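You operate a simulated robot arm through the tools that you are given. There is no shell and no other tool. Be economical: measure what you need, move in short steps, check, and stop when the job is done.

You are at the controls of a simulated two-armed robot. One attempt, no reset.

TASK
Bring the rickshaw right down to the floor and switch the lift off.
Fine: raise it off the lock, pull the release lever, lower till the display says ARMS FREE; the release lever stays down.

It is judged by the outcome, as a careful person would: the job done as asked, and still so three seconds after it is handed in. It fails if anything else is knocked over, pushed out of place, dropped, spilled or broken.

THE ROBOT
Two 7-joint arms with fingered hands on one trunk, on a base that drives. Base frame: it is fixed to the floor where the robot stands at the start and does not move with it; the origin is under the middle of the robot, x ahead of it, y to its left, z up. Units: cm, degrees, N and s.
The left shoulder is at the start at [7, 16.9, 136.8], the right one opposite. With the tool pointing down near the work surface each hand reaches from about 28 to 68 cm from the robot's upright axis, wherever it stands, measured 20 degrees to its own side. Places, roughly: left socket switch [20, -50, 170]; lift wall switch [30, -40, 170]; lowering lever [50, 0, 110]; power switch [50, -10, 130]; release lever [40, 20, 120]; right socket switch [10, -50, 170]; up button [50, 0, 130]. Payload 3.4 kg a hand.
Tool frame (each hand has its own): the origin (TCP) lies between the finger pads and is the grasp point; the fingertips stand 2.3 cm ahead of it; z points along the fingers, y is the line along which they close. The gripper opens to 11.6 cm. The gripper's body begins 6.5 cm behind the TCP. The gripper is a hand of 4 fingers: y runs from the thumb to the fingers, the wrist lies at [0, 0, -21.1] in the tool frame, and closing takes about 1.5 s.
Orientation is that of the tool frame in the base frame, as [roll, pitch, yaw] about the fixed x, y, z axes, in that order (R = Rz(yaw) Ry(pitch) Rx(roll)). With the fingers straight down and closing along the base's y, the tool's x points along the base's -x, its y along +y and its z along -z.

THE INTERFACE
- The arms move only by the tool nudge_tool. It takes "left_deltas", "right_deltas" or both (then of equal length, played together; a hand with none holds still); each is a list of rows, each an object of numbers (a shift or turn left out is 0, a gripper value left out holds the last): "dx", "dy", "dz": the shift along the base's x, y, z in cm; "ax", "ay", "az": the turn, a rotation vector about the base's x, y, z in degrees. In form: [{"dx": .., "dy": .., "dz": .., "ax": .., "ay": .., "az": ..}, ...]. A call has 1 to 12 rows; each row shifts and turns the commanded pose from where the row before left it. "left_gripper" and "right_gripper" are, for a hand that has rows, the opening, from 0 (shut) to 1 (fully open), set as the call begins (left out, the last holds). Each row takes 0.2 s and may step no farther than 5 cm and 8.6 degrees from the row before; otherwise, or with a gripper value out of range, the whole call is refused. A pose out of reach is approached as far as the arm can. The call stops where the force on the tool passes 50 N (or 10 N more than at its start, if that is more) or the arm is blocked; 0.2 s more then pass. Each finger travels about 15.3 cm/s and halts on what it meets, pressing with about 22 N; the grip force reading is that of the motor and also rises with nothing between the fingers. The clock runs only during rows and for 0.2 s after the last one: add rows that do not move to give the fingers time. It gives the time, the measured TCP pose, the force on the tool (base axes), the opening and the grip force at its end, in the units of the frame above (readings bear some noise), with the torque about the TCP (base axes, N m) and any sound that the robot's microphone picked up.
- Cameras (640 x 400 px; columns grow to the right, rows downward): "scene" is now at [13.54, -3.62, 160.46]; the picture's right is [-0.41, -0.91, 0.00], its down [-0.45, 0.20, -0.87] and it looks along [0.79, -0.36, -0.50] (base axes); focal length 214 px, centre (320, 200). "left" rides on the left gripper at [-6.9, 0.1, -9] in its tool frame; the picture's right is [-0.01, -1.00, 0.00], its down [0.79, -0.01, -0.61] and it looks along [0.61, -0.01, 0.80] (tool axes); focal length 251 px, centre (320, 200). "right" rides on the right gripper at [6.9, 0.1, -9] in its tool frame; the picture's right is [-0.01, 1.00, 0.00], its down [-0.80, -0.01, -0.61] and it looks along [-0.61, -0.01, 0.80] (tool axes); focal length 251 px, centre (320, 200). There is no depth. A picture from a camera that has moved, and an enlarged one, comes with that camera's place and axes in the base frame and with its lens.
- capture(camera): a new picture of that camera. No time passes.
- move_column(by): slides the trunk up (or, below 0, down) by that many cm; the arms and the scene camera ride with it, the base frame stays. It gives what a move gives, with no picture.
- roll_base(legs): drives the robot by 1 to 6 legs, each [ahead, left, turn to the left] in cm, cm and degrees, along the robot's own axes; the way and the turn of a leg run together, so that a leg with both is an arc; at most 150 cm and 180 degrees a leg. The arms and the cameras ride along, it lands a little off, and it stops where it bumps. It gives what a move gives.
- move_fingers(finger1, finger2, finger3, thumb_bend, hand): sets how far each is bent, from 0 (flat) to 1 (curled in); at 0.3 the hand is open as for a grip, at 0.7 the pads meet at the TCP. One left out holds its place. A second passes; each finger stops where it meets its share of the squeeze, and holds until it gets a number again. A gripper value or a shape takes the hand back. It gives what a move gives, with no picture; readings hold the bend of each and the force on the fingers (four entries, about 0 where the hand has none), thumb and palm.
- set_grasp(shape, hand): the hand has 4 fingers and takes this shape, open, in about a second: jaw (thumb against the fingers, like two jaws); tri (thumb and two fingers); tip (a fingertip pinch); poke (one finger out to press); point (the index stretched); flat (the hand flat); cup (the hand cupped); fist (a fist). The gripper value then closes the fingers along that shape, each until it touches; the sizes above hold for jaw. It gives what a move gives, with no picture.
- pan_tilt(pan, tilt): turns the head with the scene camera to pan (to the left, within 86 degrees either way) and tilt (down, from -29 to 69), counted from straight ahead of the robot. It gives what a move gives.
- close_up(camera, box): a new picture of the part [left, top, right, bottom] of that camera's present view, enlarged. No time passes.
- sign_off(): hands the job in; it is judged then, once.

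Work in short steps. Places have to be worked out from the pictures, the camera data and where the tool is seen: move nearer, look again, correct. Check each grasp and each placing, and mend what went wrong. You have 120 turns and 88 pictures in all, those below and enlarged ones among them. Open the grippers and draw the arms clear of the work before you hand the job in, unless the task says otherwise; then end with one line.

The tools are called after "Request:" by a JSON object that holds its "fn" and its "kwargs". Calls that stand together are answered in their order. nudge_tool: Moves the arms, as the interface text tells. Its arguments: {"type":"object","properties":{"left_deltas":{"type":"array"},"left_gripper":{"type":"number"},"right_deltas":{"type":"array"},"right_gripper":{"type":"number"}},"required":[]} The other tools are called the same way: move_column (by) slides the trunk up or down; set_grasp (shape, hand) gives the hand a shape; move_fingers (finger1, finger2, finger3, thumb_bend, hand) moves the fingers one by one; roll_base (legs) drives the base; pan_tilt (pan, tilt) turns the head that bears the scene camera; capture (camera) takes a picture; close_up (camera, box) takes an enlarged picture of a part of a camera's view; sign_off () hands the job in.

At the start:

```text
time_s: 0.0
left_ee_pos: [35.99, 19.64, 147.39]
left_orientation: [-180.0, 0.0, -180.0]
left_wrist_force: [0.0, 0.6, 0.9]
left_moment: [0.01, 0.01, 0.0]
left_grip_width: 11.56
left_finger_force: 0.0
left_shape: jaw
left_bend: [0.3, 0.3, 0.3, 0.3]
left_finger forces: [0.1, 0.0, 0.1, 0.1, 0.0, 0.0]
right_ee_pos: [39.14, -12.14, 152.12]
right_orientation: [179.9, 0.1, 179.9]
right_wrist_force: [0.6, -0.9, -0.2]
right_moment: [0.03, 0.0, 0.01]
right_grip_width: 11.54
right_finger_force: 0.2
right_shape: jaw
right_bend: [0.3, 0.3, 0.3, 0.3]
right_finger forces: [0.0, 0.1, 0.0, 0.0, 0.0, 0.0]
trunk travel left (down, up): [-87.5, 6.5]
robot x, y, heading: [0.1, -0.02, -0.0]
head pan, tilt: [-24.3, 29.8]
```

scene: 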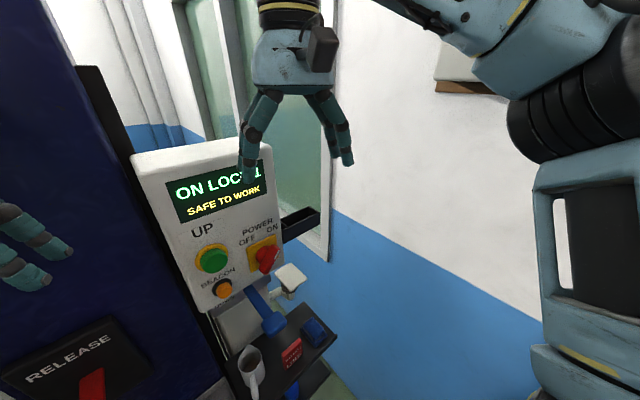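
right: 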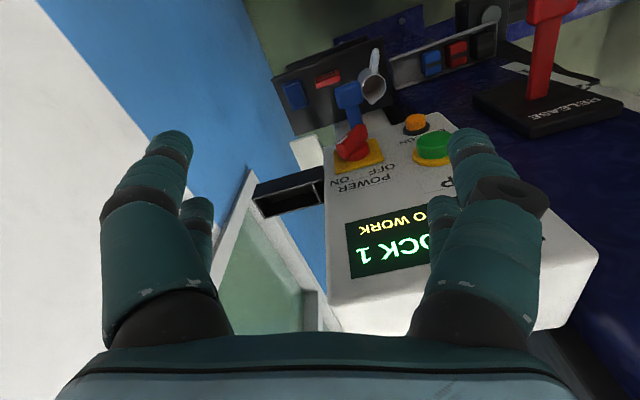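
left: 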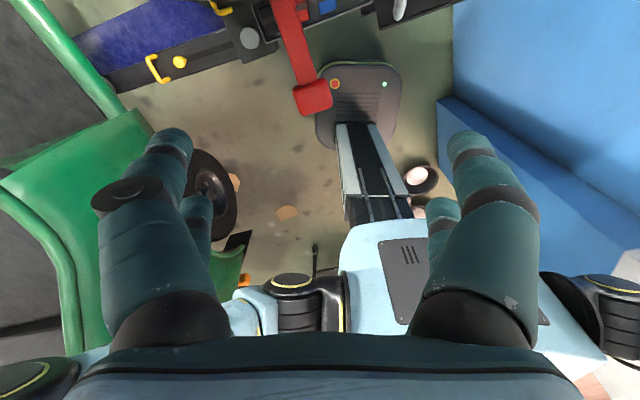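

The display reads "ON LOCK 1 / SAFE TO WORK", so the lift rests on its lock. I pan the head to see the post, the release lever and the rickshaw.

Request:
{"fn": "close_up", "kwargs": {"camera": "scene", "box": [120, 130, 360, 400]}}

Request:
{"fn": "pan_tilt", "kwargs": {"pan": 0, "tilt": 45}}

Request:
{"fn": "capture", "kwargs": {"camera": "scene"}}

```text
1.48 times, centred on (240, 265) of scene
camera zoom: at [13.54, -3.62, 160.46], right [-0.41, -0.91, 0.0], down [-0.45, 0.2, -0.87], along [0.79, -0.36, -0.5], focal length 318 px, centre (438, 104)
```

zoom: 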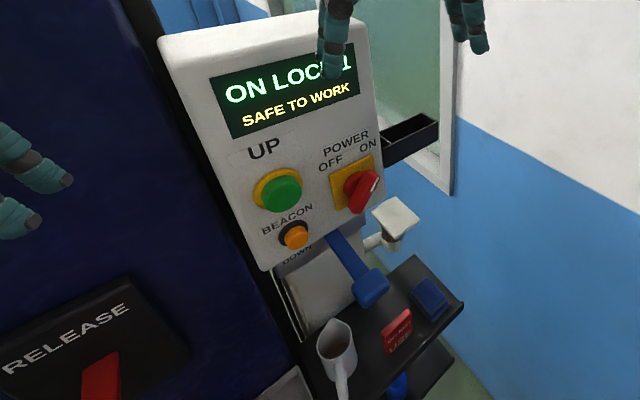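

```text
time_s: 0.9
left_ee_pos: [36.02, 19.69, 147.38]
left_orientation: [-180.0, 0.0, 180.0]
left_wrist_force: [0.7, -0.4, 0.0]
left_moment: [0.01, 0.02, 0.0]
left_grip_width: 11.58
left_finger_force: 0.1
left_shape: jaw
left_bend: [0.3, 0.3, 0.3, 0.3]
left_finger forces: [0.0, 0.0, 0.0, 0.0, 0.0, 0.1]
right_ee_pos: [39.2, -12.16, 152.19]
right_orientation: [179.9, 0.1, 179.9]
right_wrist_force: [0.1, -0.2, -0.3]
right_moment: [0.0, -0.01, 0.01]
right_grip_width: 11.6
right_finger_force: 0.1
right_shape: jaw
right_bend: [0.3, 0.3, 0.3, 0.3]
right_finger forces: [0.0, 0.0, 0.0, 0.0, 0.1, 0.0]
trunk travel left (down, up): [-87.5, 6.5]
robot x, y, heading: [-0.13, -0.11, 0.0]
head pan, tilt: [0.0, 45.0]
```

```text
83 pictures are left
camera scene: at [13.42, 0.09, 158.17], right [0.0, -1.0, 0.0], down [-0.71, 0.0, -0.71], along [0.71, 0.0, -0.71], focal length 214 px, centre (320, 200)
```

scene: 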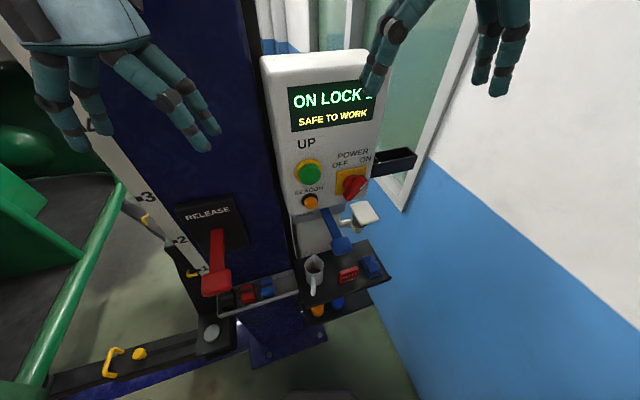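

I check the rickshaw on the left (anything underneath it?) and the wall on the right with the switches.

Request:
{"fn": "pan_tilt", "kwargs": {"pan": 45, "tilt": 35}}

Request:
{"fn": "capture", "kwargs": {"camera": "scene"}}

Request:
{"fn": "pan_tilt", "kwargs": {"pan": -70, "tilt": 0}}

Request:
{"fn": "capture", "kwargs": {"camera": "scene"}}

```text
time_s: 2.0
left_ee_pos: [36.01, 19.7, 147.23]
left_orientation: [-179.9, 0.0, -180.0]
left_wrist_force: [0.3, 0.1, 0.8]
left_moment: [-0.03, -0.03, -0.03]
left_grip_width: 11.58
left_finger_force: 0.0
left_shape: jaw
left_bend: [0.3, 0.3, 0.3, 0.3]
left_finger forces: [0.0, 0.0, 0.1, 0.0, 0.0, 0.0]
right_ee_pos: [39.19, -12.17, 152.06]
right_orientation: [179.9, 0.1, 180.0]
right_wrist_force: [0.5, -0.7, 0.0]
right_moment: [-0.01, -0.04, 0.03]
right_grip_width: 11.59
right_finger_force: 0.0
right_shape: jaw
right_bend: [0.3, 0.3, 0.3, 0.3]
right_finger forces: [0.1, 0.0, 0.1, 0.0, 0.1, 0.1]
trunk travel left (down, up): [-87.5, 6.5]
robot x, y, heading: [-0.13, 0.14, -0.2]
head pan, tilt: [45.0, 35.0]
```

```text
82 pictures are left
camera scene: at [11.52, 6.31, 159.65], right [0.71, -0.71, 0.0], down [-0.41, -0.41, -0.82], along [0.58, 0.58, -0.57], focal length 214 px, centre (320, 200)
```

scene: 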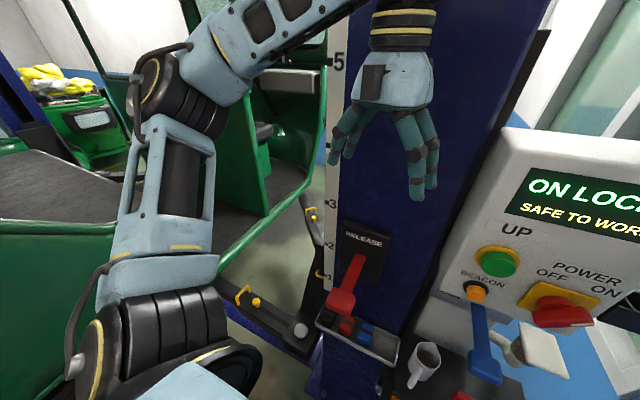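

```text
time_s: 3.9
left_ee_pos: [36.11, 19.72, 147.33]
left_orientation: [180.0, -0.1, 179.9]
left_wrist_force: [-0.4, 0.0, 1.0]
left_moment: [0.0, 0.03, -0.01]
left_grip_width: 11.59
left_finger_force: 0.0
left_shape: jaw
left_bend: [0.3, 0.3, 0.3, 0.3]
left_finger forces: [0.0, 0.0, 0.1, 0.0, 0.1, 0.0]
right_ee_pos: [39.22, -12.14, 152.19]
right_orientation: [179.9, 0.0, 179.9]
right_wrist_force: [0.9, -0.7, -0.5]
right_moment: [0.0, 0.02, -0.02]
right_grip_width: 11.59
right_finger_force: 0.1
right_shape: jaw
right_bend: [0.3, 0.3, 0.3, 0.3]
right_finger forces: [0.0, 0.0, 0.0, 0.0, 0.1, 0.0]
trunk travel left (down, up): [-87.5, 6.5]
robot x, y, heading: [0.21, -0.18, 0.0]
head pan, tilt: [-70.0, 0.0]
```

```text
81 pictures are left
camera scene: at [8.38, -8.36, 165.26], right [-0.94, -0.34, 0.0], down [0.0, 0.0, -1.0], along [0.34, -0.94, 0.0], focal length 214 px, centre (320, 200)
```

scene: 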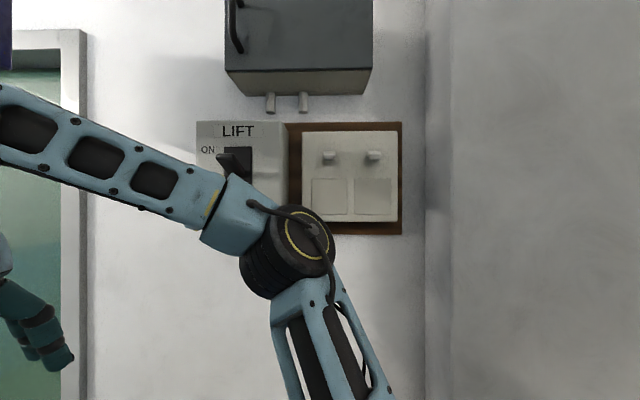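

The panel UP button triangulates to about [47, 2, 132]; the LIFT wall switch and two socket switches are on the right wall. I back the base 12 cm for elbow room, and shape the right hand to poke.

Request:
{"fn": "roll_base", "kwargs": {"legs": [[-12, 0, 0]]}}

Request:
{"fn": "set_grasp", "kwargs": {"shape": "poke", "hand": "right"}}

Request:
{"fn": "pan_tilt", "kwargs": {"pan": -10, "tilt": 35}}

Request:
{"fn": "capture", "kwargs": {"camera": "scene"}}

```text
time_s: 5.2
left_ee_pos: [24.84, 19.58, 147.2]
left_orientation: [-180.0, -0.3, 180.0]
left_wrist_force: [0.6, 0.4, -0.3]
left_moment: [0.03, 0.04, -0.02]
left_grip_width: 11.59
left_finger_force: 0.1
left_shape: jaw
left_bend: [0.3, 0.3, 0.3, 0.3]
left_finger forces: [0.0, 0.0, 0.0, 0.0, 0.1, 0.1]
right_ee_pos: [28.1, -12.14, 151.83]
right_orientation: [180.0, -0.3, 179.8]
right_wrist_force: [-0.4, 0.3, -0.7]
right_moment: [0.02, 0.03, 0.01]
right_grip_width: 11.62
right_finger_force: 0.1
right_shape: jaw
right_bend: [0.3, 0.3, 0.3, 0.3]
right_finger forces: [0.1, 0.1, 0.0, 0.0, 0.0, 0.0]
trunk travel left (down, up): [-87.5, 6.5]
robot x, y, heading: [-11.62, 0.19, -0.1]
head pan, tilt: [-70.0, 0.0]
```

```text
time_s: 6.1
left_ee_pos: [24.09, 19.64, 147.46]
left_orientation: [179.9, 0.2, 179.9]
left_wrist_force: [0.1, 0.1, -0.4]
left_moment: [-0.01, -0.04, -0.01]
left_grip_width: 11.58
left_finger_force: 0.0
left_shape: jaw
left_bend: [0.3, 0.3, 0.3, 0.3]
left_finger forces: [0.0, 0.0, 0.0, 0.0, 0.0, 0.0]
right_ee_pos: [27.21, -12.2, 152.21]
right_orientation: [179.9, 0.3, 179.8]
right_wrist_force: [0.2, 0.0, -0.1]
right_moment: [-0.01, -0.04, 0.04]
right_grip_width: 0.03
right_finger_force: 0.0
right_shape: poke
right_bend: [1.0, 1.0, 1.0, 0.28]
right_finger forces: [0.0, 0.0, 0.0, 0.0, 0.1, 0.0]
trunk travel left (down, up): [-87.5, 6.5]
robot x, y, heading: [-11.59, 0.03, -0.1]
head pan, tilt: [-70.0, 0.0]
```

```text
time_s: 7.4
left_ee_pos: [24.36, 19.62, 147.2]
left_orientation: [-180.0, -0.1, 179.9]
left_wrist_force: [0.2, -0.8, 0.3]
left_moment: [-0.03, 0.0, -0.01]
left_grip_width: 11.61
left_finger_force: 0.1
left_shape: jaw
left_bend: [0.3, 0.3, 0.3, 0.3]
left_finger forces: [0.0, 0.0, 0.1, 0.0, 0.1, 0.1]
right_ee_pos: [27.29, -12.18, 152.09]
right_orientation: [179.9, 0.2, 179.8]
right_wrist_force: [0.0, -0.1, 0.4]
right_moment: [-0.02, -0.04, 0.01]
right_grip_width: 0.01
right_finger_force: 0.0
right_shape: poke
right_bend: [1.0, 1.0, 1.0, 0.28]
right_finger forces: [0.1, 0.1, 0.0, 0.0, 0.0, 0.0]
trunk travel left (down, up): [-87.5, 6.5]
robot x, y, heading: [-11.1, -0.11, 0.1]
head pan, tilt: [-10.0, 35.0]
```

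```text
80 pictures are left
camera scene: at [2.13, -1.45, 159.66], right [-0.18, -0.98, 0.0], down [-0.56, 0.1, -0.82], along [0.81, -0.14, -0.57], focal length 214 px, centre (320, 200)
```

scene: 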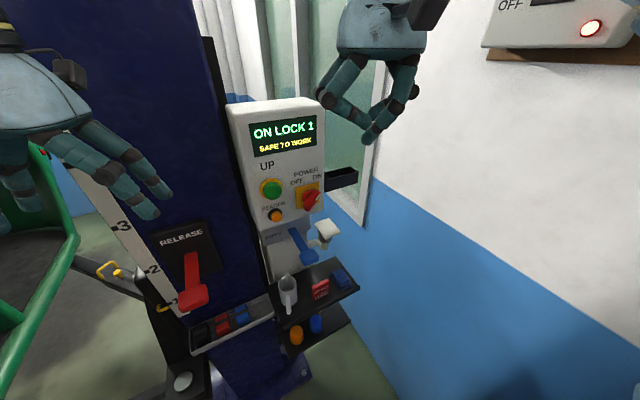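

UP is confirmed near [47, 2.3, 132.4], and the release lever knob near [30.5, 19.6, 119]. I rotate the right hand to point forward, staying clear, and look from its camera.

Request:
{"fn": "nudge_tool", "kwargs": {"right_deltas": [{"ay": -8.5, "dx": 0.5, "dy": 1, "dz": -1.5}, {"ay": -8.5, "dx": 0.5, "dy": 1, "dz": -1.5}, {"ay": -8.5, "dx": 0.5, "dy": 1, "dz": -1.5}, {"ay": -8.5, "dx": 0.5, "dy": 1, "dz": -1.5}, {"ay": -8.5, "dx": 0.5, "dy": 1, "dz": -1.5}, {"ay": -8.5, "dx": 0.5, "dy": 1, "dz": -1.5}, {"ay": -8.5, "dx": 0.5, "dy": 1, "dz": -1.5}, {"ay": -8.5, "dx": 0.5, "dy": 1, "dz": -1.5}, {"ay": -8.0, "dx": 0.5, "dy": 1, "dz": -1}, {"dx": 0.5, "dy": 1, "dz": -1}]}}

Request:
{"fn": "capture", "kwargs": {"camera": "scene"}}

Request:
{"fn": "capture", "kwargs": {"camera": "right"}}

```text
time_s: 9.6
left_ee_pos: [24.7, 19.78, 147.21]
left_orientation: [-179.8, -0.3, 179.9]
left_wrist_force: [0.4, 0.4, 0.3]
left_moment: [0.0, 0.04, -0.02]
left_grip_width: 11.59
left_finger_force: 0.0
left_shape: jaw
left_bend: [0.3, 0.3, 0.3, 0.3]
left_finger forces: [0.0, 0.0, 0.0, 0.0, 0.0, 0.1]
right_ee_pos: [37.43, -7.79, 150.31]
right_orientation: [179.3, 76.0, 179.3]
right_wrist_force: [0.5, -0.1, -0.1]
right_moment: [-0.03, 0.01, 0.02]
right_grip_width: 0.01
right_finger_force: 0.1
right_shape: poke
right_bend: [1.0, 1.0, 1.0, 0.28]
right_finger forces: [0.0, 0.0, 0.1, 0.1, 0.0, 0.1]
right hand out of reach, approached as far as the arm can: row 6, 7, 8, 9
trunk travel left (down, up): [-87.5, 6.5]
robot x, y, heading: [-11.94, -0.25, -0.2]
head pan, tilt: [-10.0, 35.0]
```

```text
79 pictures are left
camera scene: at [2.64, -1.27, 159.61], right [-0.18, -0.98, 0.0], down [-0.57, 0.1, -0.82], along [0.8, -0.14, -0.58], focal length 214 px, centre (320, 200)
```

scene: 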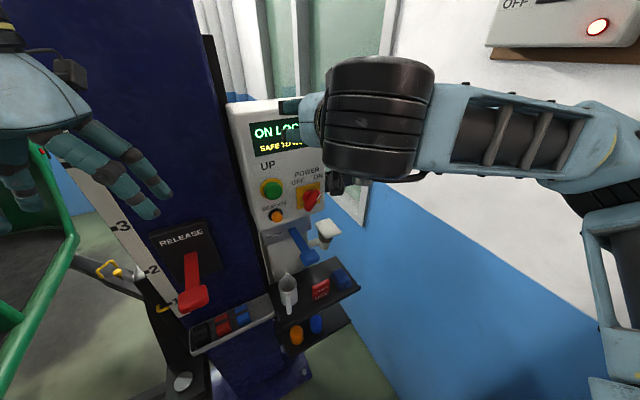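

```text
78 pictures are left
camera right: at [26.96, -7.56, 145.9], right [0.0, 1.0, 0.01], down [-0.4, -0.01, 0.92], along [0.92, -0.01, 0.4], focal length 251 px, centre (320, 200)
```

right: 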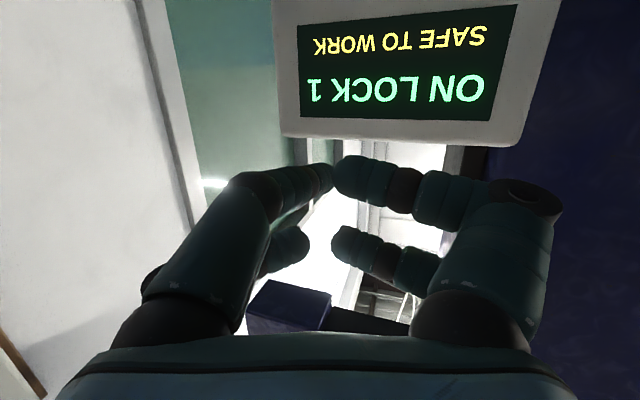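

The poke shape looks like curled fingers from here. I try "point" and look.

Request:
{"fn": "set_grasp", "kwargs": {"shape": "point", "hand": "right"}}

Request:
{"fn": "capture", "kwargs": {"camera": "right"}}

```text
time_s: 10.5
left_ee_pos: [24.17, 19.57, 147.38]
left_orientation: [180.0, 0.1, 179.9]
left_wrist_force: [-0.8, 0.5, 0.7]
left_moment: [0.0, -0.01, 0.01]
left_grip_width: 11.57
left_finger_force: 0.0
left_shape: jaw
left_bend: [0.3, 0.3, 0.3, 0.3]
left_finger forces: [0.0, 0.0, 0.0, 0.1, 0.1, 0.1]
right_ee_pos: [36.91, -7.95, 150.51]
right_orientation: [179.4, 76.0, 179.3]
right_wrist_force: [-0.5, 0.2, -0.4]
right_moment: [0.02, 0.03, 0.01]
right_grip_width: 0.02
right_finger_force: 0.1
right_shape: point
right_bend: [0.05, 0.82, 0.82, 0.31]
right_finger forces: [0.0, 0.1, 0.1, 0.0, 0.0, 0.1]
trunk travel left (down, up): [-87.5, 6.5]
robot x, y, heading: [-11.59, -0.02, -0.1]
head pan, tilt: [-10.0, 35.0]
```

```text
77 pictures are left
camera right: at [26.44, -7.71, 146.02], right [0.0, 1.0, 0.01], down [-0.4, -0.01, 0.92], along [0.92, -0.01, 0.4], focal length 251 px, centre (320, 200)
```

right: 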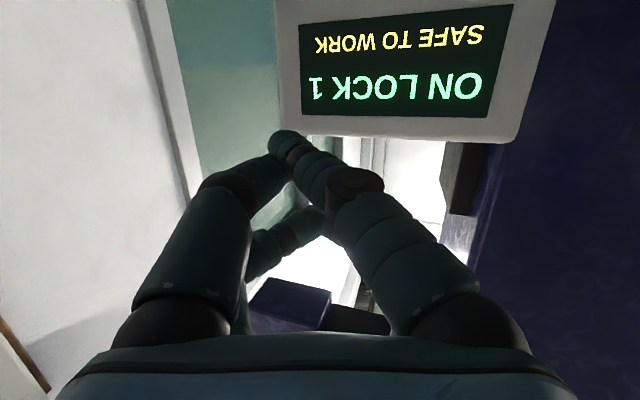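

Pointing finger runs askew; a closed jaw gives a well-known tip 2.3 cm ahead of the TCP, so I use that. I also position the hand in front of the UP button, still some cm away.

Request:
{"fn": "set_grasp", "kwargs": {"shape": "jaw", "hand": "right"}}

Request:
{"fn": "nudge_tool", "kwargs": {"right_deltas": [{"dx": -3, "dy": 1, "dz": -3}, {"dx": -2, "dy": 2, "dz": -4}, {"dy": 2, "dz": -4}, {"dy": 2, "dz": -4}, {"dy": 2, "dz": -3}, {"dy": 1}, {}, {}], "right_gripper": 0}}

Request:
{"fn": "capture", "kwargs": {"camera": "right"}}

Request:
{"fn": "capture", "kwargs": {"camera": "scene"}}

```text
time_s: 11.4
left_ee_pos: [24.37, 19.79, 147.39]
left_orientation: [180.0, 0.0, 179.9]
left_wrist_force: [0.0, -0.3, 0.4]
left_moment: [0.01, 0.01, 0.02]
left_grip_width: 11.6
left_finger_force: 0.0
left_shape: jaw
left_bend: [0.3, 0.3, 0.3, 0.3]
left_finger forces: [0.0, 0.1, 0.0, 0.0, 0.1, 0.0]
right_ee_pos: [36.81, -7.76, 150.48]
right_orientation: [179.4, 76.0, 179.6]
right_wrist_force: [-0.2, -0.5, 0.7]
right_moment: [0.03, -0.01, 0.03]
right_grip_width: 11.6
right_finger_force: 0.1
right_shape: jaw
right_bend: [0.3, 0.3, 0.3, 0.3]
right_finger forces: [0.1, 0.1, 0.1, 0.0, 0.0, 0.0]
trunk travel left (down, up): [-87.5, 6.5]
robot x, y, heading: [-11.95, 0.23, -0.4]
head pan, tilt: [-10.0, 35.0]
```

```text
time_s: 13.2
left_ee_pos: [24.29, 19.68, 147.37]
left_orientation: [180.0, 0.0, 179.9]
left_wrist_force: [-0.7, 1.0, -0.7]
left_moment: [-0.01, 0.0, -0.05]
left_grip_width: 11.59
left_finger_force: 0.1
left_shape: jaw
left_bend: [0.3, 0.3, 0.3, 0.3]
left_finger forces: [0.0, 0.0, 0.0, 0.0, 0.0, 0.0]
right_ee_pos: [33.53, -0.24, 137.81]
right_orientation: [179.9, 75.8, 179.9]
right_wrist_force: [0.1, 0.5, -0.1]
right_moment: [0.01, 0.01, 0.0]
right_grip_width: 0.0
right_finger_force: 22.1
right_shape: jaw
right_bend: [0.61, 0.62, 0.62, 0.62]
right_finger forces: [0.0, 0.0, 0.0, 0.1, 0.0, 0.0]
right hand out of reach, approached as far as the arm can: row 3, 4, 5, 6
trunk travel left (down, up): [-87.5, 6.5]
robot x, y, heading: [-11.86, -0.31, -0.1]
head pan, tilt: [-10.0, 35.0]
```

```text
76 pictures are left
camera right: at [23.17, -0.11, 133.37], right [0.0, 1.0, 0.01], down [-0.39, -0.01, 0.92], along [0.92, 0.0, 0.39], focal length 251 px, centre (320, 200)
```

right: 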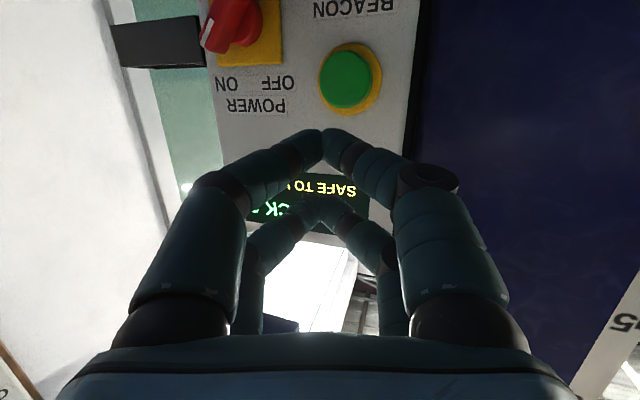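

```text
75 pictures are left
camera scene: at [2.15, -1.46, 159.65], right [-0.18, -0.98, 0.0], down [-0.56, 0.1, -0.82], along [0.81, -0.14, -0.57], focal length 214 px, centre (320, 200)
```

scene: 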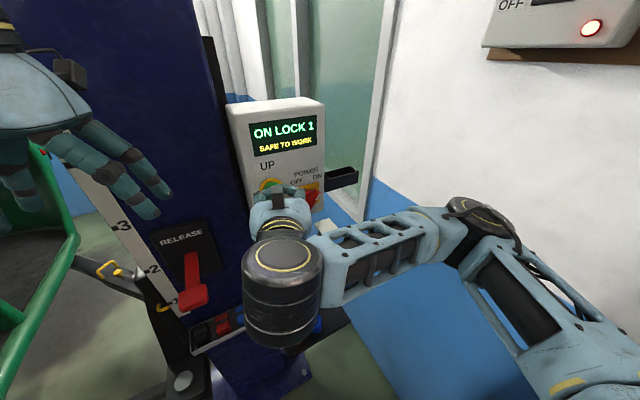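

The right-hand camera confirms UP at about [46.5, 2.0, 132.3]. I align the fingertips with it, short of contact (TCP x≈38).

Request:
{"fn": "nudge_tool", "kwargs": {"right_deltas": [{"dx": 2, "dy": 1, "dz": -1.5}, {"dx": 2, "dy": 1, "dz": -1.5}, {}]}}

```text
time_s: 14.0
left_ee_pos: [24.27, 19.59, 147.3]
left_orientation: [-180.0, 0.0, 179.9]
left_wrist_force: [-0.1, -0.4, -0.2]
left_moment: [0.0, 0.0, 0.01]
left_grip_width: 11.58
left_finger_force: 0.0
left_shape: jaw
left_bend: [0.3, 0.3, 0.3, 0.3]
left_finger forces: [0.1, 0.0, 0.0, 0.0, 0.0, 0.0]
right_ee_pos: [37.98, 1.08, 137.43]
right_orientation: [-180.0, 75.7, -179.7]
right_wrist_force: [-1.0, 0.0, -0.1]
right_moment: [0.0, -0.03, -0.03]
right_grip_width: 0.01
right_finger_force: 22.0
right_shape: jaw
right_bend: [0.61, 0.62, 0.62, 0.62]
right_finger forces: [0.0, 0.0, 0.1, 0.0, 0.0, 0.1]
right hand out of reach, approached as far as the arm can: row 1, 2
trunk travel left (down, up): [-87.5, 6.5]
robot x, y, heading: [-11.94, -0.06, -0.2]
head pan, tilt: [-10.0, 35.0]
```

The arm is near a limit in height at this pitch; I lower the trunk 5 cm instead.

Request:
{"fn": "move_column", "kwargs": {"by": -5}}

Request:
{"fn": "capture", "kwargs": {"camera": "right"}}

```text
time_s: 14.9
left_ee_pos: [24.24, 19.59, 142.3]
left_orientation: [-179.9, 0.0, 180.0]
left_wrist_force: [-0.2, -0.8, -0.4]
left_moment: [0.0, -0.02, -0.01]
left_grip_width: 11.6
left_finger_force: 0.1
left_shape: jaw
left_bend: [0.3, 0.3, 0.3, 0.3]
left_finger forces: [0.2, 0.0, 0.0, 0.0, 0.0, 0.2]
right_ee_pos: [37.83, 1.03, 132.24]
right_orientation: [-179.9, 75.7, -179.7]
right_wrist_force: [-0.4, 0.7, 0.5]
right_moment: [-0.04, 0.03, -0.03]
right_grip_width: 0.01
right_finger_force: 22.5
right_shape: jaw
right_bend: [0.61, 0.62, 0.62, 0.62]
right_finger forces: [0.0, 0.0, 0.1, 0.1, 0.1, 0.0]
trunk travel left (down, up): [-82.5, 11.5]
robot x, y, heading: [-11.83, 0.14, -0.2]
head pan, tilt: [-10.0, 35.0]
```

```text
74 pictures are left
camera right: at [27.53, 1.23, 127.94], right [0.0, 1.0, 0.01], down [-0.39, -0.01, 0.92], along [0.92, 0.0, 0.39], focal length 251 px, centre (320, 200)
```

right: 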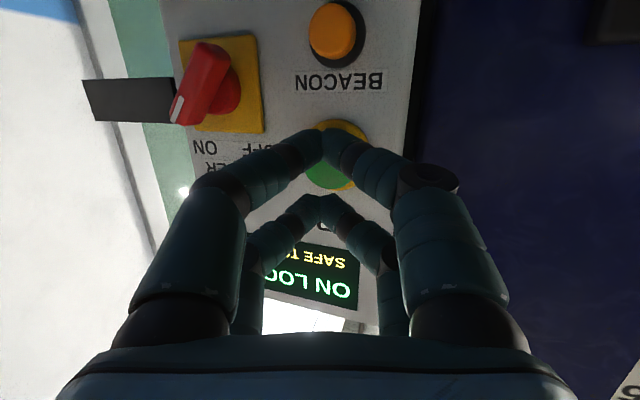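

The two finger pairs sit about ±1.9 cm above and below the axis, the upper pair slightly ahead, so the upper pair should press. I shift the TCP to about [38, 2.2, 130.9] first.

Request:
{"fn": "move_column", "kwargs": {"by": -1.3}}

Request:
{"fn": "nudge_tool", "kwargs": {"right_deltas": [{"dy": 1.1}, {"dx": 1}, {}]}}

Request:
{"fn": "capture", "kwargs": {"camera": "right"}}

Request:
{"fn": "capture", "kwargs": {"camera": "scene"}}

```text
time_s: 15.5
left_ee_pos: [24.38, 19.72, 141.01]
left_orientation: [-180.0, 0.0, 179.9]
left_wrist_force: [-0.4, 0.0, 0.2]
left_moment: [0.01, 0.02, 0.0]
left_grip_width: 11.58
left_finger_force: 0.1
left_shape: jaw
left_bend: [0.3, 0.3, 0.3, 0.3]
left_finger forces: [0.0, 0.1, 0.1, 0.0, 0.0, 0.1]
right_ee_pos: [38.01, 1.18, 131.03]
right_orientation: [-179.8, 75.8, -179.7]
right_wrist_force: [0.6, 0.1, 1.1]
right_moment: [-0.04, -0.01, -0.03]
right_grip_width: 0.0
right_finger_force: 21.1
right_shape: jaw
right_bend: [0.61, 0.62, 0.62, 0.62]
right_finger forces: [0.0, 0.1, 0.0, 0.1, 0.1, 0.0]
trunk travel left (down, up): [-81.2, 12.8]
robot x, y, heading: [-11.79, 0.1, -0.1]
head pan, tilt: [-10.0, 35.0]
```

```text
time_s: 16.3
left_ee_pos: [24.25, 19.53, 141.04]
left_orientation: [-180.0, 0.0, 179.9]
left_wrist_force: [-0.7, -0.6, 2.1]
left_moment: [-0.01, -0.01, -0.02]
left_grip_width: 11.58
left_finger_force: 0.1
left_shape: jaw
left_bend: [0.3, 0.3, 0.3, 0.3]
left_finger forces: [0.0, 0.0, 0.1, 0.0, 0.1, 0.0]
right_ee_pos: [38.96, 2.13, 131.04]
right_orientation: [-179.7, 75.7, -179.5]
right_wrist_force: [-0.4, 0.8, -0.1]
right_moment: [0.0, 0.04, 0.03]
right_grip_width: 0.0
right_finger_force: 21.8
right_shape: jaw
right_bend: [0.61, 0.62, 0.62, 0.62]
right_finger forces: [0.0, 0.0, 0.0, 0.0, 0.1, 0.1]
trunk travel left (down, up): [-81.2, 12.8]
robot x, y, heading: [-12.01, -0.12, -0.1]
head pan, tilt: [-10.0, 35.0]
```

```text
73 pictures are left
camera right: at [28.54, 2.23, 126.63], right [0.0, 1.0, 0.01], down [-0.39, -0.01, 0.92], along [0.92, 0.0, 0.39], focal length 251 px, centre (320, 200)
```

right: 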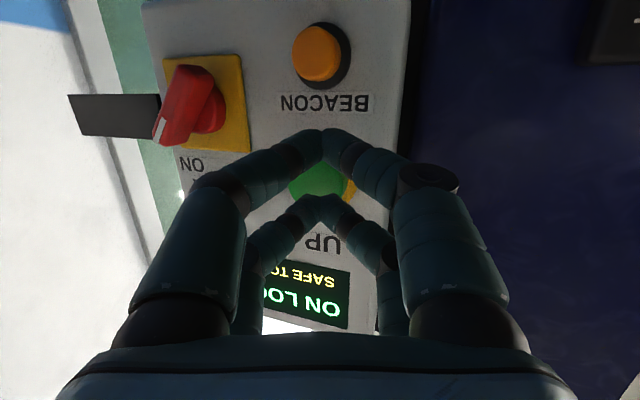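

```text
72 pictures are left
camera scene: at [2.15, -1.5, 153.35], right [-0.18, -0.98, 0.0], down [-0.56, 0.1, -0.82], along [0.81, -0.14, -0.57], focal length 214 px, centre (320, 200)
```

scene: 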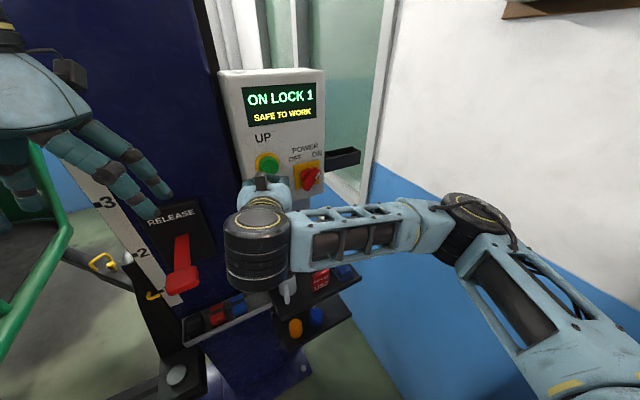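

Upper fingertips (~[41.7, 2.2, 132.2]) are lined up with the button. I advance in small steps.

Request:
{"fn": "nudge_tool", "kwargs": {"right_deltas": [{"dx": 1}, {"dx": 1}, {"dx": 0.5}, {"dx": 0.5}]}}

Request:
{"fn": "capture", "kwargs": {"camera": "scene"}}

```text
time_s: 17.3
left_ee_pos: [24.13, 19.67, 141.02]
left_orientation: [-180.0, 0.0, 179.9]
left_wrist_force: [-0.4, 0.5, 1.3]
left_moment: [-0.02, -0.01, 0.01]
left_grip_width: 11.57
left_finger_force: 0.0
left_shape: jaw
left_bend: [0.3, 0.3, 0.3, 0.3]
left_finger forces: [0.0, 0.1, 0.0, 0.1, 0.0, 0.1]
right_ee_pos: [42.0, 2.2, 131.04]
right_orientation: [180.0, 75.8, -179.7]
right_wrist_force: [-2.2, 0.4, -0.2]
right_moment: [-0.01, 0.0, -0.02]
right_grip_width: 0.0
right_finger_force: 21.8
right_shape: jaw
right_bend: [0.61, 0.62, 0.62, 0.62]
right_finger forces: [0.1, 0.1, 0.0, 0.0, 0.0, 0.0]
trunk travel left (down, up): [-81.2, 12.8]
robot x, y, heading: [-11.38, -0.17, -0.2]
head pan, tilt: [-10.0, 35.0]
```

```text
71 pictures are left
camera scene: at [2.1, -1.44, 153.36], right [-0.18, -0.98, 0.0], down [-0.56, 0.1, -0.82], along [0.81, -0.14, -0.57], focal length 214 px, centre (320, 200)
```

scene: 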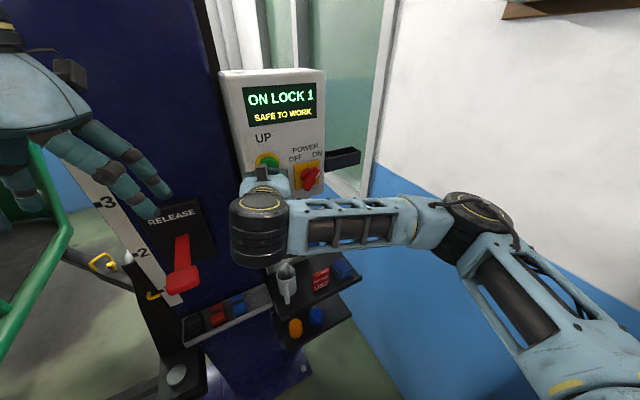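

Slight contact force (2 N). I press a little further and look.

Request:
{"fn": "nudge_tool", "kwargs": {"right_deltas": [{"dx": 0.4}, {"dx": 0.4}]}}

Request:
{"fn": "capture", "kwargs": {"camera": "scene"}}

```text
time_s: 17.9
left_ee_pos: [23.89, 19.52, 141.04]
left_orientation: [-180.0, 0.1, 180.0]
left_wrist_force: [-0.1, 0.0, 0.3]
left_moment: [-0.03, 0.04, 0.01]
left_grip_width: 11.59
left_finger_force: 0.1
left_shape: jaw
left_bend: [0.3, 0.3, 0.3, 0.3]
left_finger forces: [0.0, 0.0, 0.0, 0.0, 0.0, 0.0]
right_ee_pos: [42.33, 2.23, 131.22]
right_orientation: [-179.9, 75.9, -179.7]
right_wrist_force: [-10.6, -0.4, -1.0]
right_moment: [0.02, -0.16, 0.07]
right_grip_width: 0.0
right_finger_force: 21.7
right_shape: jaw
right_bend: [0.61, 0.64, 0.62, 0.62]
right_finger forces: [0.0, 0.0, 0.0, 0.0, 0.1, 0.0]
trunk travel left (down, up): [-81.2, 12.8]
robot x, y, heading: [-11.61, 0.08, -0.0]
head pan, tilt: [-10.0, 35.0]
heard: click
```

```text
70 pictures are left
camera scene: at [1.74, -1.49, 153.39], right [-0.18, -0.98, 0.0], down [-0.56, 0.1, -0.82], along [0.81, -0.14, -0.57], focal length 214 px, centre (320, 200)
```

scene: 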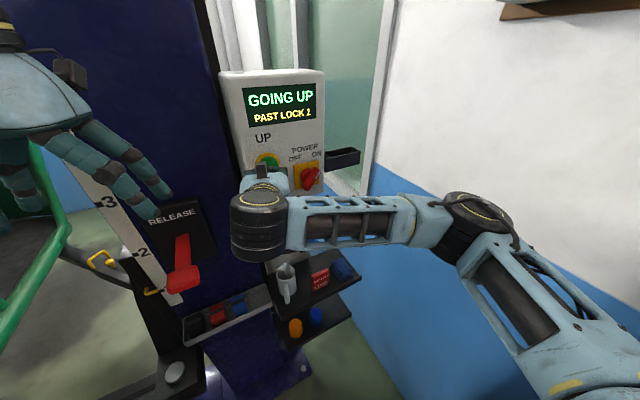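

It's going up, past lock 1. I hold a beat and back off to see the display.

Request:
{"fn": "nudge_tool", "kwargs": {"right_deltas": [{}, {}, {"dx": -1}, {"dx": -1}, {"dx": -1}]}}

Request:
{"fn": "capture", "kwargs": {"camera": "scene"}}

```text
time_s: 19.1
left_ee_pos: [24.22, 19.61, 141.02]
left_orientation: [-180.0, 0.1, 179.9]
left_wrist_force: [0.7, 0.1, -0.1]
left_moment: [0.0, -0.04, 0.01]
left_grip_width: 11.57
left_finger_force: 0.0
left_shape: jaw
left_bend: [0.3, 0.3, 0.3, 0.3]
left_finger forces: [0.0, 0.0, 0.1, 0.0, 0.1, 0.0]
right_ee_pos: [39.8, 2.26, 131.21]
right_orientation: [-179.8, 75.7, -179.7]
right_wrist_force: [0.2, 0.0, -0.4]
right_moment: [0.02, -0.01, 0.03]
right_grip_width: 0.01
right_finger_force: 22.3
right_shape: jaw
right_bend: [0.61, 0.63, 0.62, 0.62]
right_finger forces: [0.0, 0.0, 0.1, 0.0, 0.1, 0.0]
trunk travel left (down, up): [-81.2, 12.8]
robot x, y, heading: [-11.58, 0.06, -0.2]
head pan, tilt: [-10.0, 35.0]
```

```text
69 pictures are left
camera scene: at [2.11, -1.44, 153.36], right [-0.18, -0.98, 0.0], down [-0.56, 0.1, -0.82], along [0.81, -0.14, -0.57], focal length 214 px, centre (320, 200)
```

scene: 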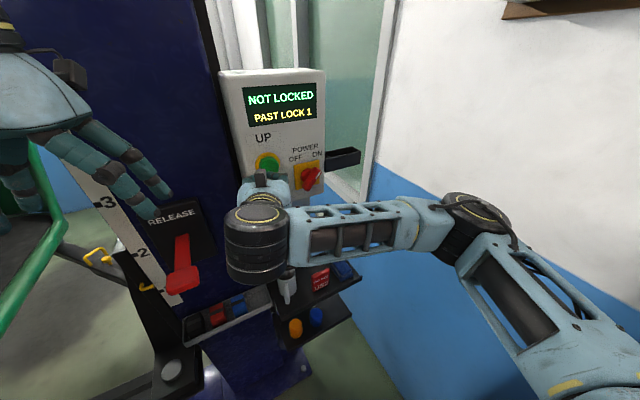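

It now shows NOT LOCKED / PAST LOCK 1, with the arms off the lock. Now I look closely at the release lever.

Request:
{"fn": "pan_tilt", "kwargs": {"pan": 30, "tilt": 35}}

Request:
{"fn": "close_up", "kwargs": {"camera": "scene", "box": [200, 150, 440, 300]}}

Request:
{"fn": "capture", "kwargs": {"camera": "left"}}

```text
time_s: 20.2
left_ee_pos: [24.22, 19.69, 141.13]
left_orientation: [-180.0, -0.1, 179.9]
left_wrist_force: [0.3, 0.3, 0.0]
left_moment: [0.0, -0.01, 0.03]
left_grip_width: 11.59
left_finger_force: 0.1
left_shape: jaw
left_bend: [0.3, 0.3, 0.3, 0.3]
left_finger forces: [0.1, 0.0, 0.0, 0.0, 0.0, 0.0]
right_ee_pos: [39.8, 2.26, 131.14]
right_orientation: [-179.8, 75.6, -179.7]
right_wrist_force: [-0.2, -0.2, -0.1]
right_moment: [-0.05, 0.0, 0.04]
right_grip_width: 0.0
right_finger_force: 21.8
right_shape: jaw
right_bend: [0.61, 0.63, 0.62, 0.62]
right_finger forces: [0.0, 0.0, 0.1, 0.1, 0.0, 0.0]
trunk travel left (down, up): [-81.2, 12.8]
robot x, y, heading: [-11.72, -0.02, -0.2]
head pan, tilt: [30.0, 35.0]
```

```text
2.67 times, centred on (320, 225) of scene
camera zoom: at [1.12, 4.49, 153.35], right [0.5, -0.87, 0.0], down [-0.5, -0.29, -0.82], along [0.71, 0.41, -0.57], focal length 572 px, centre (320, 133)
```

zoom: 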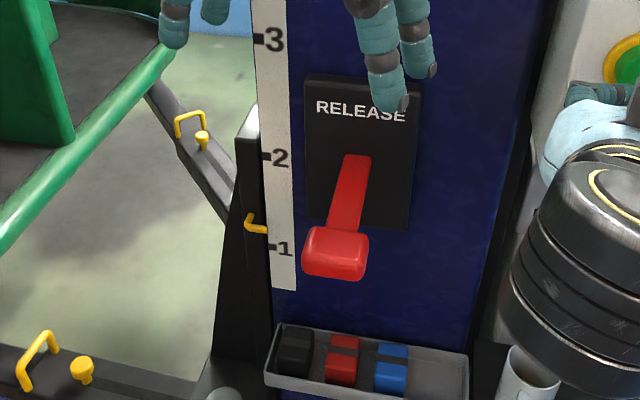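

```text
67 pictures are left
camera left: at [31.11, 19.69, 149.99], right [0.01, -1.0, 0.0], down [-0.79, -0.01, 0.61], along [-0.61, -0.01, -0.79], focal length 251 px, centre (320, 200)
```

left: 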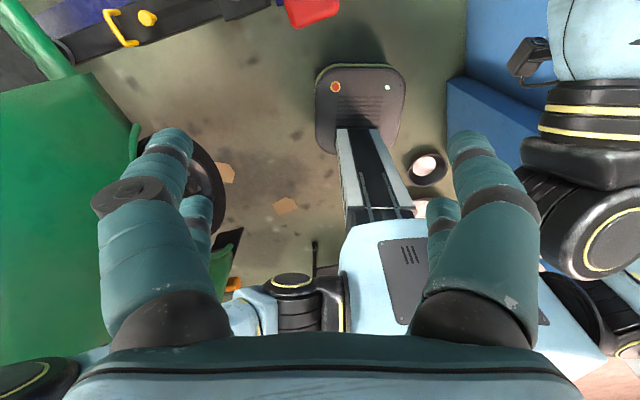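

Knob estimate [31, 20, 118], pivot on the plate about 9 cm further in. I close the left hand and bring it above the knob to push it down, checking first with a picture.

Request:
{"fn": "nudge_tool", "kwargs": {"left_deltas": [{"dx": 2, "dy": 0.2, "dz": -3}, {"dx": 2, "dz": -3}, {"dx": 2, "dz": -3}, {"dx": 1, "dz": -3}, {"dz": -2}, {}, {}, {}], "left_gripper": 0}}

Request:
{"fn": "close_up", "kwargs": {"camera": "scene", "box": [200, 100, 440, 250]}}

Request:
{"fn": "capture", "kwargs": {"camera": "left"}}

```text
time_s: 22.0
left_ee_pos: [31.29, 19.95, 127.06]
left_orientation: [-179.9, 0.0, 179.9]
left_wrist_force: [-0.1, -0.4, 0.0]
left_moment: [0.04, -0.02, -0.03]
left_grip_width: 0.0
left_finger_force: 21.4
left_shape: jaw
left_bend: [0.61, 0.62, 0.62, 0.62]
left_finger forces: [0.0, 0.0, 0.0, 0.0, 0.1, 0.0]
right_ee_pos: [39.82, 2.17, 131.15]
right_orientation: [-179.8, 75.7, -179.7]
right_wrist_force: [0.8, -0.2, -0.1]
right_moment: [-0.02, 0.0, 0.03]
right_grip_width: 0.01
right_finger_force: 22.1
right_shape: jaw
right_bend: [0.61, 0.63, 0.62, 0.62]
right_finger forces: [0.0, 0.1, 0.1, 0.0, 0.0, 0.0]
trunk travel left (down, up): [-81.2, 12.8]
robot x, y, heading: [-12.04, 0.08, -0.1]
head pan, tilt: [30.0, 35.0]
```

```text
2.67 times, centred on (320, 175) of scene
camera zoom: at [1.15, 4.52, 153.35], right [0.5, -0.87, 0.0], down [-0.5, -0.29, -0.82], along [0.71, 0.41, -0.57], focal length 572 px, centre (320, 267)
```

zoom: 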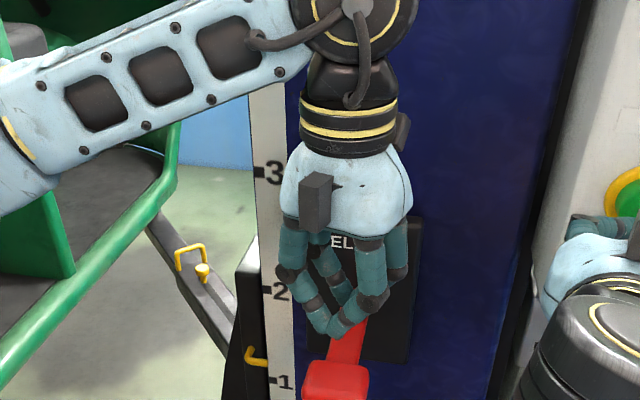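

```text
65 pictures are left
camera left: at [38.13, 20.0, 135.93], right [0.01, -1.0, 0.0], down [-0.79, -0.01, 0.61], along [-0.61, -0.01, -0.79], focal length 251 px, centre (320, 200)
```

left: 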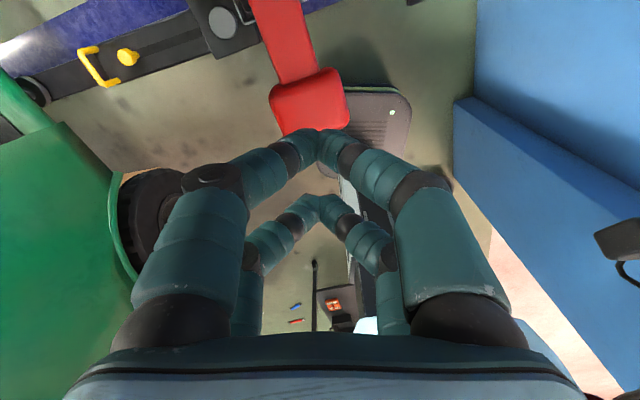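

Combining both views, the knob top is about [33, 21, 116.5] and the pivot about [39, 22.4, 121.5]. I shift over the knob and push down gently.

Request:
{"fn": "nudge_tool", "kwargs": {"left_deltas": [{"dx": 1, "dy": 0.5, "dz": -3}, {"dx": 0.8, "dy": 0.5, "dz": -3}, {"dz": -1}, {"dz": -1}]}}

Request:
{"fn": "close_up", "kwargs": {"camera": "scene", "box": [200, 100, 440, 250]}}

Request:
{"fn": "capture", "kwargs": {"camera": "left"}}

```text
time_s: 23.0
left_ee_pos: [33.07, 20.88, 119.01]
left_orientation: [-180.0, 0.1, 179.9]
left_wrist_force: [-0.7, -0.3, 2.7]
left_moment: [-0.05, -0.01, -0.05]
left_grip_width: 0.0
left_finger_force: 22.0
left_shape: jaw
left_bend: [0.61, 0.62, 0.62, 0.62]
left_finger forces: [0.0, 0.0, 0.1, 0.0, 0.0, 0.1]
right_ee_pos: [39.87, 2.26, 131.14]
right_orientation: [-179.9, 75.7, -179.7]
right_wrist_force: [-0.9, 0.0, 0.6]
right_moment: [0.01, 0.03, 0.03]
right_grip_width: 0.04
right_finger_force: 22.1
right_shape: jaw
right_bend: [0.61, 0.63, 0.62, 0.62]
right_finger forces: [0.0, 0.1, 0.0, 0.1, 0.0, 0.0]
trunk travel left (down, up): [-81.2, 12.8]
robot x, y, heading: [-11.58, -0.09, -0.1]
head pan, tilt: [30.0, 35.0]
```

```text
2.67 times, centred on (320, 175) of scene
camera zoom: at [1.11, 4.49, 153.36], right [0.5, -0.87, 0.0], down [-0.5, -0.29, -0.82], along [0.71, 0.41, -0.57], focal length 572 px, centre (320, 267)
```

zoom: 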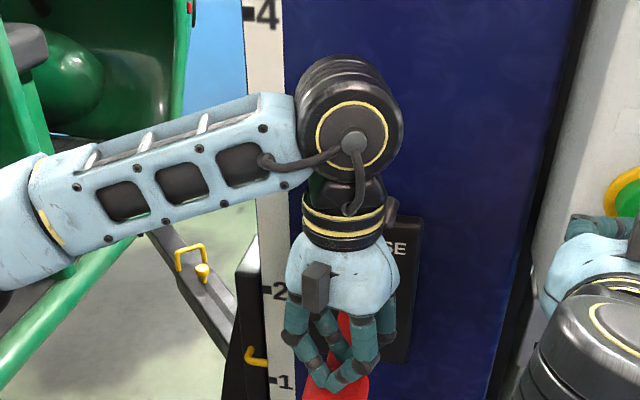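

```text
63 pictures are left
camera left: at [39.85, 20.98, 127.96], right [0.01, -1.0, 0.0], down [-0.79, -0.01, 0.61], along [-0.61, -0.01, -0.79], focal length 251 px, centre (320, 200)
```

left: 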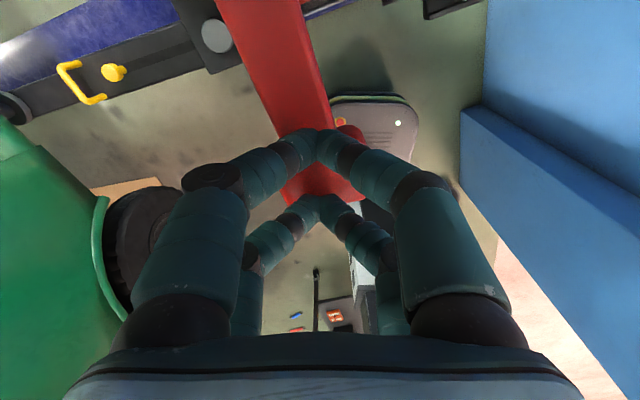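

Contact just begins (2.7 N). I push on downward.

Request:
{"fn": "nudge_tool", "kwargs": {"left_deltas": [{"dz": -0.7}, {"dz": -0.7}, {"dz": -0.7}, {"dz": -0.7}]}}

Request:
{"fn": "close_up", "kwargs": {"camera": "scene", "box": [200, 130, 440, 280]}}

```text
time_s: 24.0
left_ee_pos: [33.15, 20.98, 116.13]
left_orientation: [-179.9, -0.1, 179.9]
left_wrist_force: [4.7, 1.3, 1.2]
left_moment: [0.02, -0.1, 0.06]
left_grip_width: 0.01
left_finger_force: 22.2
left_shape: jaw
left_bend: [0.61, 0.62, 0.62, 0.62]
left_finger forces: [0.0, 0.1, 0.0, 0.0, 0.0, 0.0]
right_ee_pos: [39.89, 2.42, 131.06]
right_orientation: [-179.7, 75.5, -179.6]
right_wrist_force: [-0.4, 1.0, 1.1]
right_moment: [-0.01, 0.03, -0.03]
right_grip_width: 0.0
right_finger_force: 21.8
right_shape: jaw
right_bend: [0.61, 0.63, 0.62, 0.62]
right_finger forces: [0.0, 0.0, 0.0, 0.0, 0.0, 0.0]
trunk travel left (down, up): [-81.2, 12.8]
robot x, y, heading: [-11.9, -0.06, -0.1]
head pan, tilt: [30.0, 35.0]
```

```text
2.67 times, centred on (320, 205) of scene
camera zoom: at [1.32, 4.57, 153.33], right [0.5, -0.87, 0.0], down [-0.5, -0.29, -0.82], along [0.71, 0.41, -0.57], focal length 572 px, centre (320, 187)
```

zoom: 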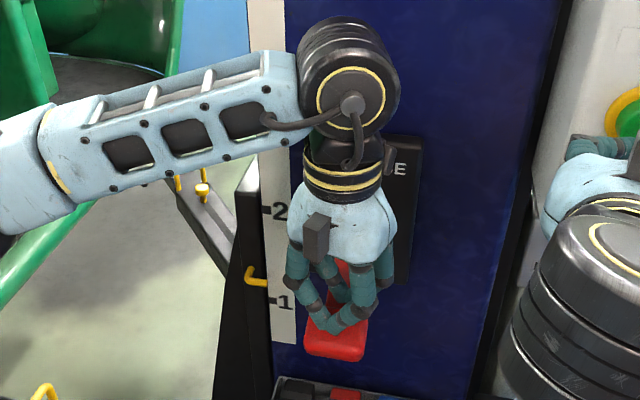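

The knob went down with the hand (~2.5 cm). I continue down, easing inward.

Request:
{"fn": "nudge_tool", "kwargs": {"left_deltas": [{"dz": -0.7, "dx": 0.3}, {"dz": -0.7, "dx": 0.3}, {"dz": -0.7, "dx": 0.3}, {"dz": -0.7, "dx": 0.3}]}}

Request:
{"fn": "close_up", "kwargs": {"camera": "scene", "box": [200, 130, 440, 280]}}

Request:
{"fn": "capture", "kwargs": {"camera": "left"}}

```text
time_s: 25.0
left_ee_pos: [34.3, 20.86, 113.43]
left_orientation: [179.9, 0.0, 179.9]
left_wrist_force: [-0.6, 1.0, 0.2]
left_moment: [0.0, 0.0, -0.01]
left_grip_width: 0.01
left_finger_force: 22.1
left_shape: jaw
left_bend: [0.61, 0.62, 0.62, 0.62]
left_finger forces: [0.0, 0.1, 0.0, 0.0, 0.0, 0.0]
right_ee_pos: [39.79, 2.28, 131.06]
right_orientation: [-179.8, 75.7, -179.6]
right_wrist_force: [0.2, -0.4, 0.1]
right_moment: [0.01, 0.01, 0.01]
right_grip_width: 0.0
right_finger_force: 21.5
right_shape: jaw
right_bend: [0.61, 0.63, 0.62, 0.62]
right_finger forces: [0.0, 0.1, 0.0, 0.0, 0.0, 0.0]
trunk travel left (down, up): [-81.2, 12.8]
robot x, y, heading: [-12.12, -0.02, -0.2]
head pan, tilt: [30.0, 35.0]
```

```text
2.67 times, centred on (320, 205) of scene
camera zoom: at [1.17, 4.51, 153.35], right [0.5, -0.87, 0.0], down [-0.5, -0.29, -0.82], along [0.71, 0.41, -0.57], focal length 572 px, centre (320, 187)
```

zoom: 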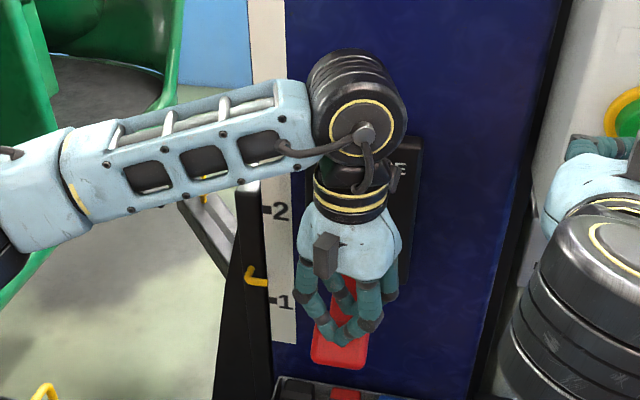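

```text
60 pictures are left
camera left: at [41.12, 20.85, 122.41], right [0.01, -1.0, 0.0], down [-0.79, -0.01, 0.61], along [-0.61, -0.01, -0.79], focal length 251 px, centre (320, 200)
```

left: 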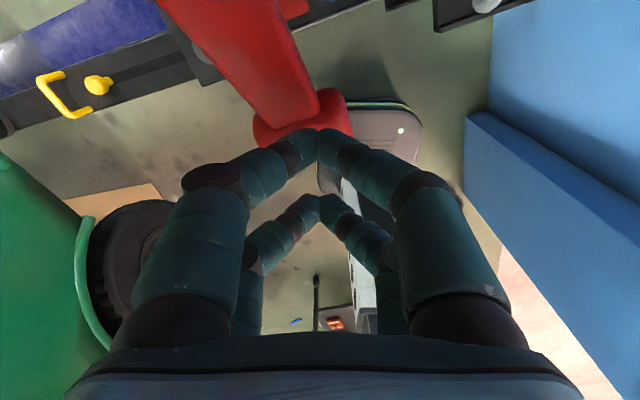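

The lever is now steep and the fingers sit in front of it; no load. I push inward (+x) and slightly down till it stops.

Request:
{"fn": "nudge_tool", "kwargs": {"left_deltas": [{"dx": 0.7, "dz": -0.3}, {"dx": 0.7, "dz": -0.3}, {"dx": 0.7}, {"dx": 0.7}]}}

Request:
{"fn": "close_up", "kwargs": {"camera": "scene", "box": [200, 130, 440, 280]}}

Request:
{"fn": "capture", "kwargs": {"camera": "left"}}

```text
time_s: 26.0
left_ee_pos: [36.99, 20.45, 113.02]
left_orientation: [179.9, 0.1, 179.8]
left_wrist_force: [-6.7, -7.7, 9.8]
left_moment: [-0.03, -0.06, -0.08]
left_grip_width: 0.01
left_finger_force: 21.8
left_shape: jaw
left_bend: [0.65, 0.62, 0.62, 0.62]
left_finger forces: [0.0, 0.0, 0.0, 0.0, 0.0, 0.0]
right_ee_pos: [39.66, 1.83, 131.33]
right_orientation: [179.3, 75.7, 179.6]
right_wrist_force: [0.3, 0.1, 0.7]
right_moment: [-0.04, 0.01, 0.01]
right_grip_width: 0.01
right_finger_force: 22.2
right_shape: jaw
right_bend: [0.61, 0.63, 0.62, 0.62]
right_finger forces: [0.0, 0.1, 0.0, 0.0, 0.0, 0.0]
trunk travel left (down, up): [-81.2, 12.8]
robot x, y, heading: [-11.6, -0.34, -0.1]
head pan, tilt: [30.0, 35.0]
```

```text
2.67 times, centred on (320, 205) of scene
camera zoom: at [0.87, 4.03, 153.39], right [0.5, -0.87, 0.0], down [-0.5, -0.28, -0.82], along [0.71, 0.41, -0.57], focal length 572 px, centre (320, 187)
```

zoom: 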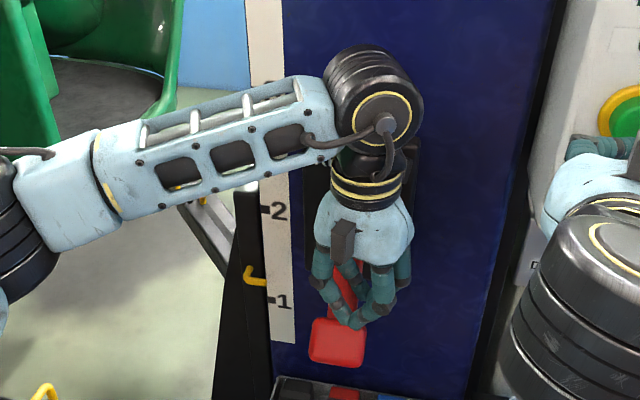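

```text
58 pictures are left
camera left: at [43.73, 20.41, 121.98], right [0.01, -1.0, 0.0], down [-0.8, -0.01, 0.6], along [-0.6, 0.0, -0.8], focal length 251 px, centre (320, 200)
```

left: 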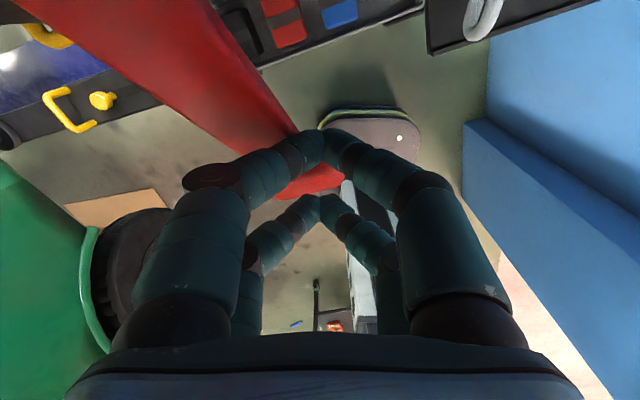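

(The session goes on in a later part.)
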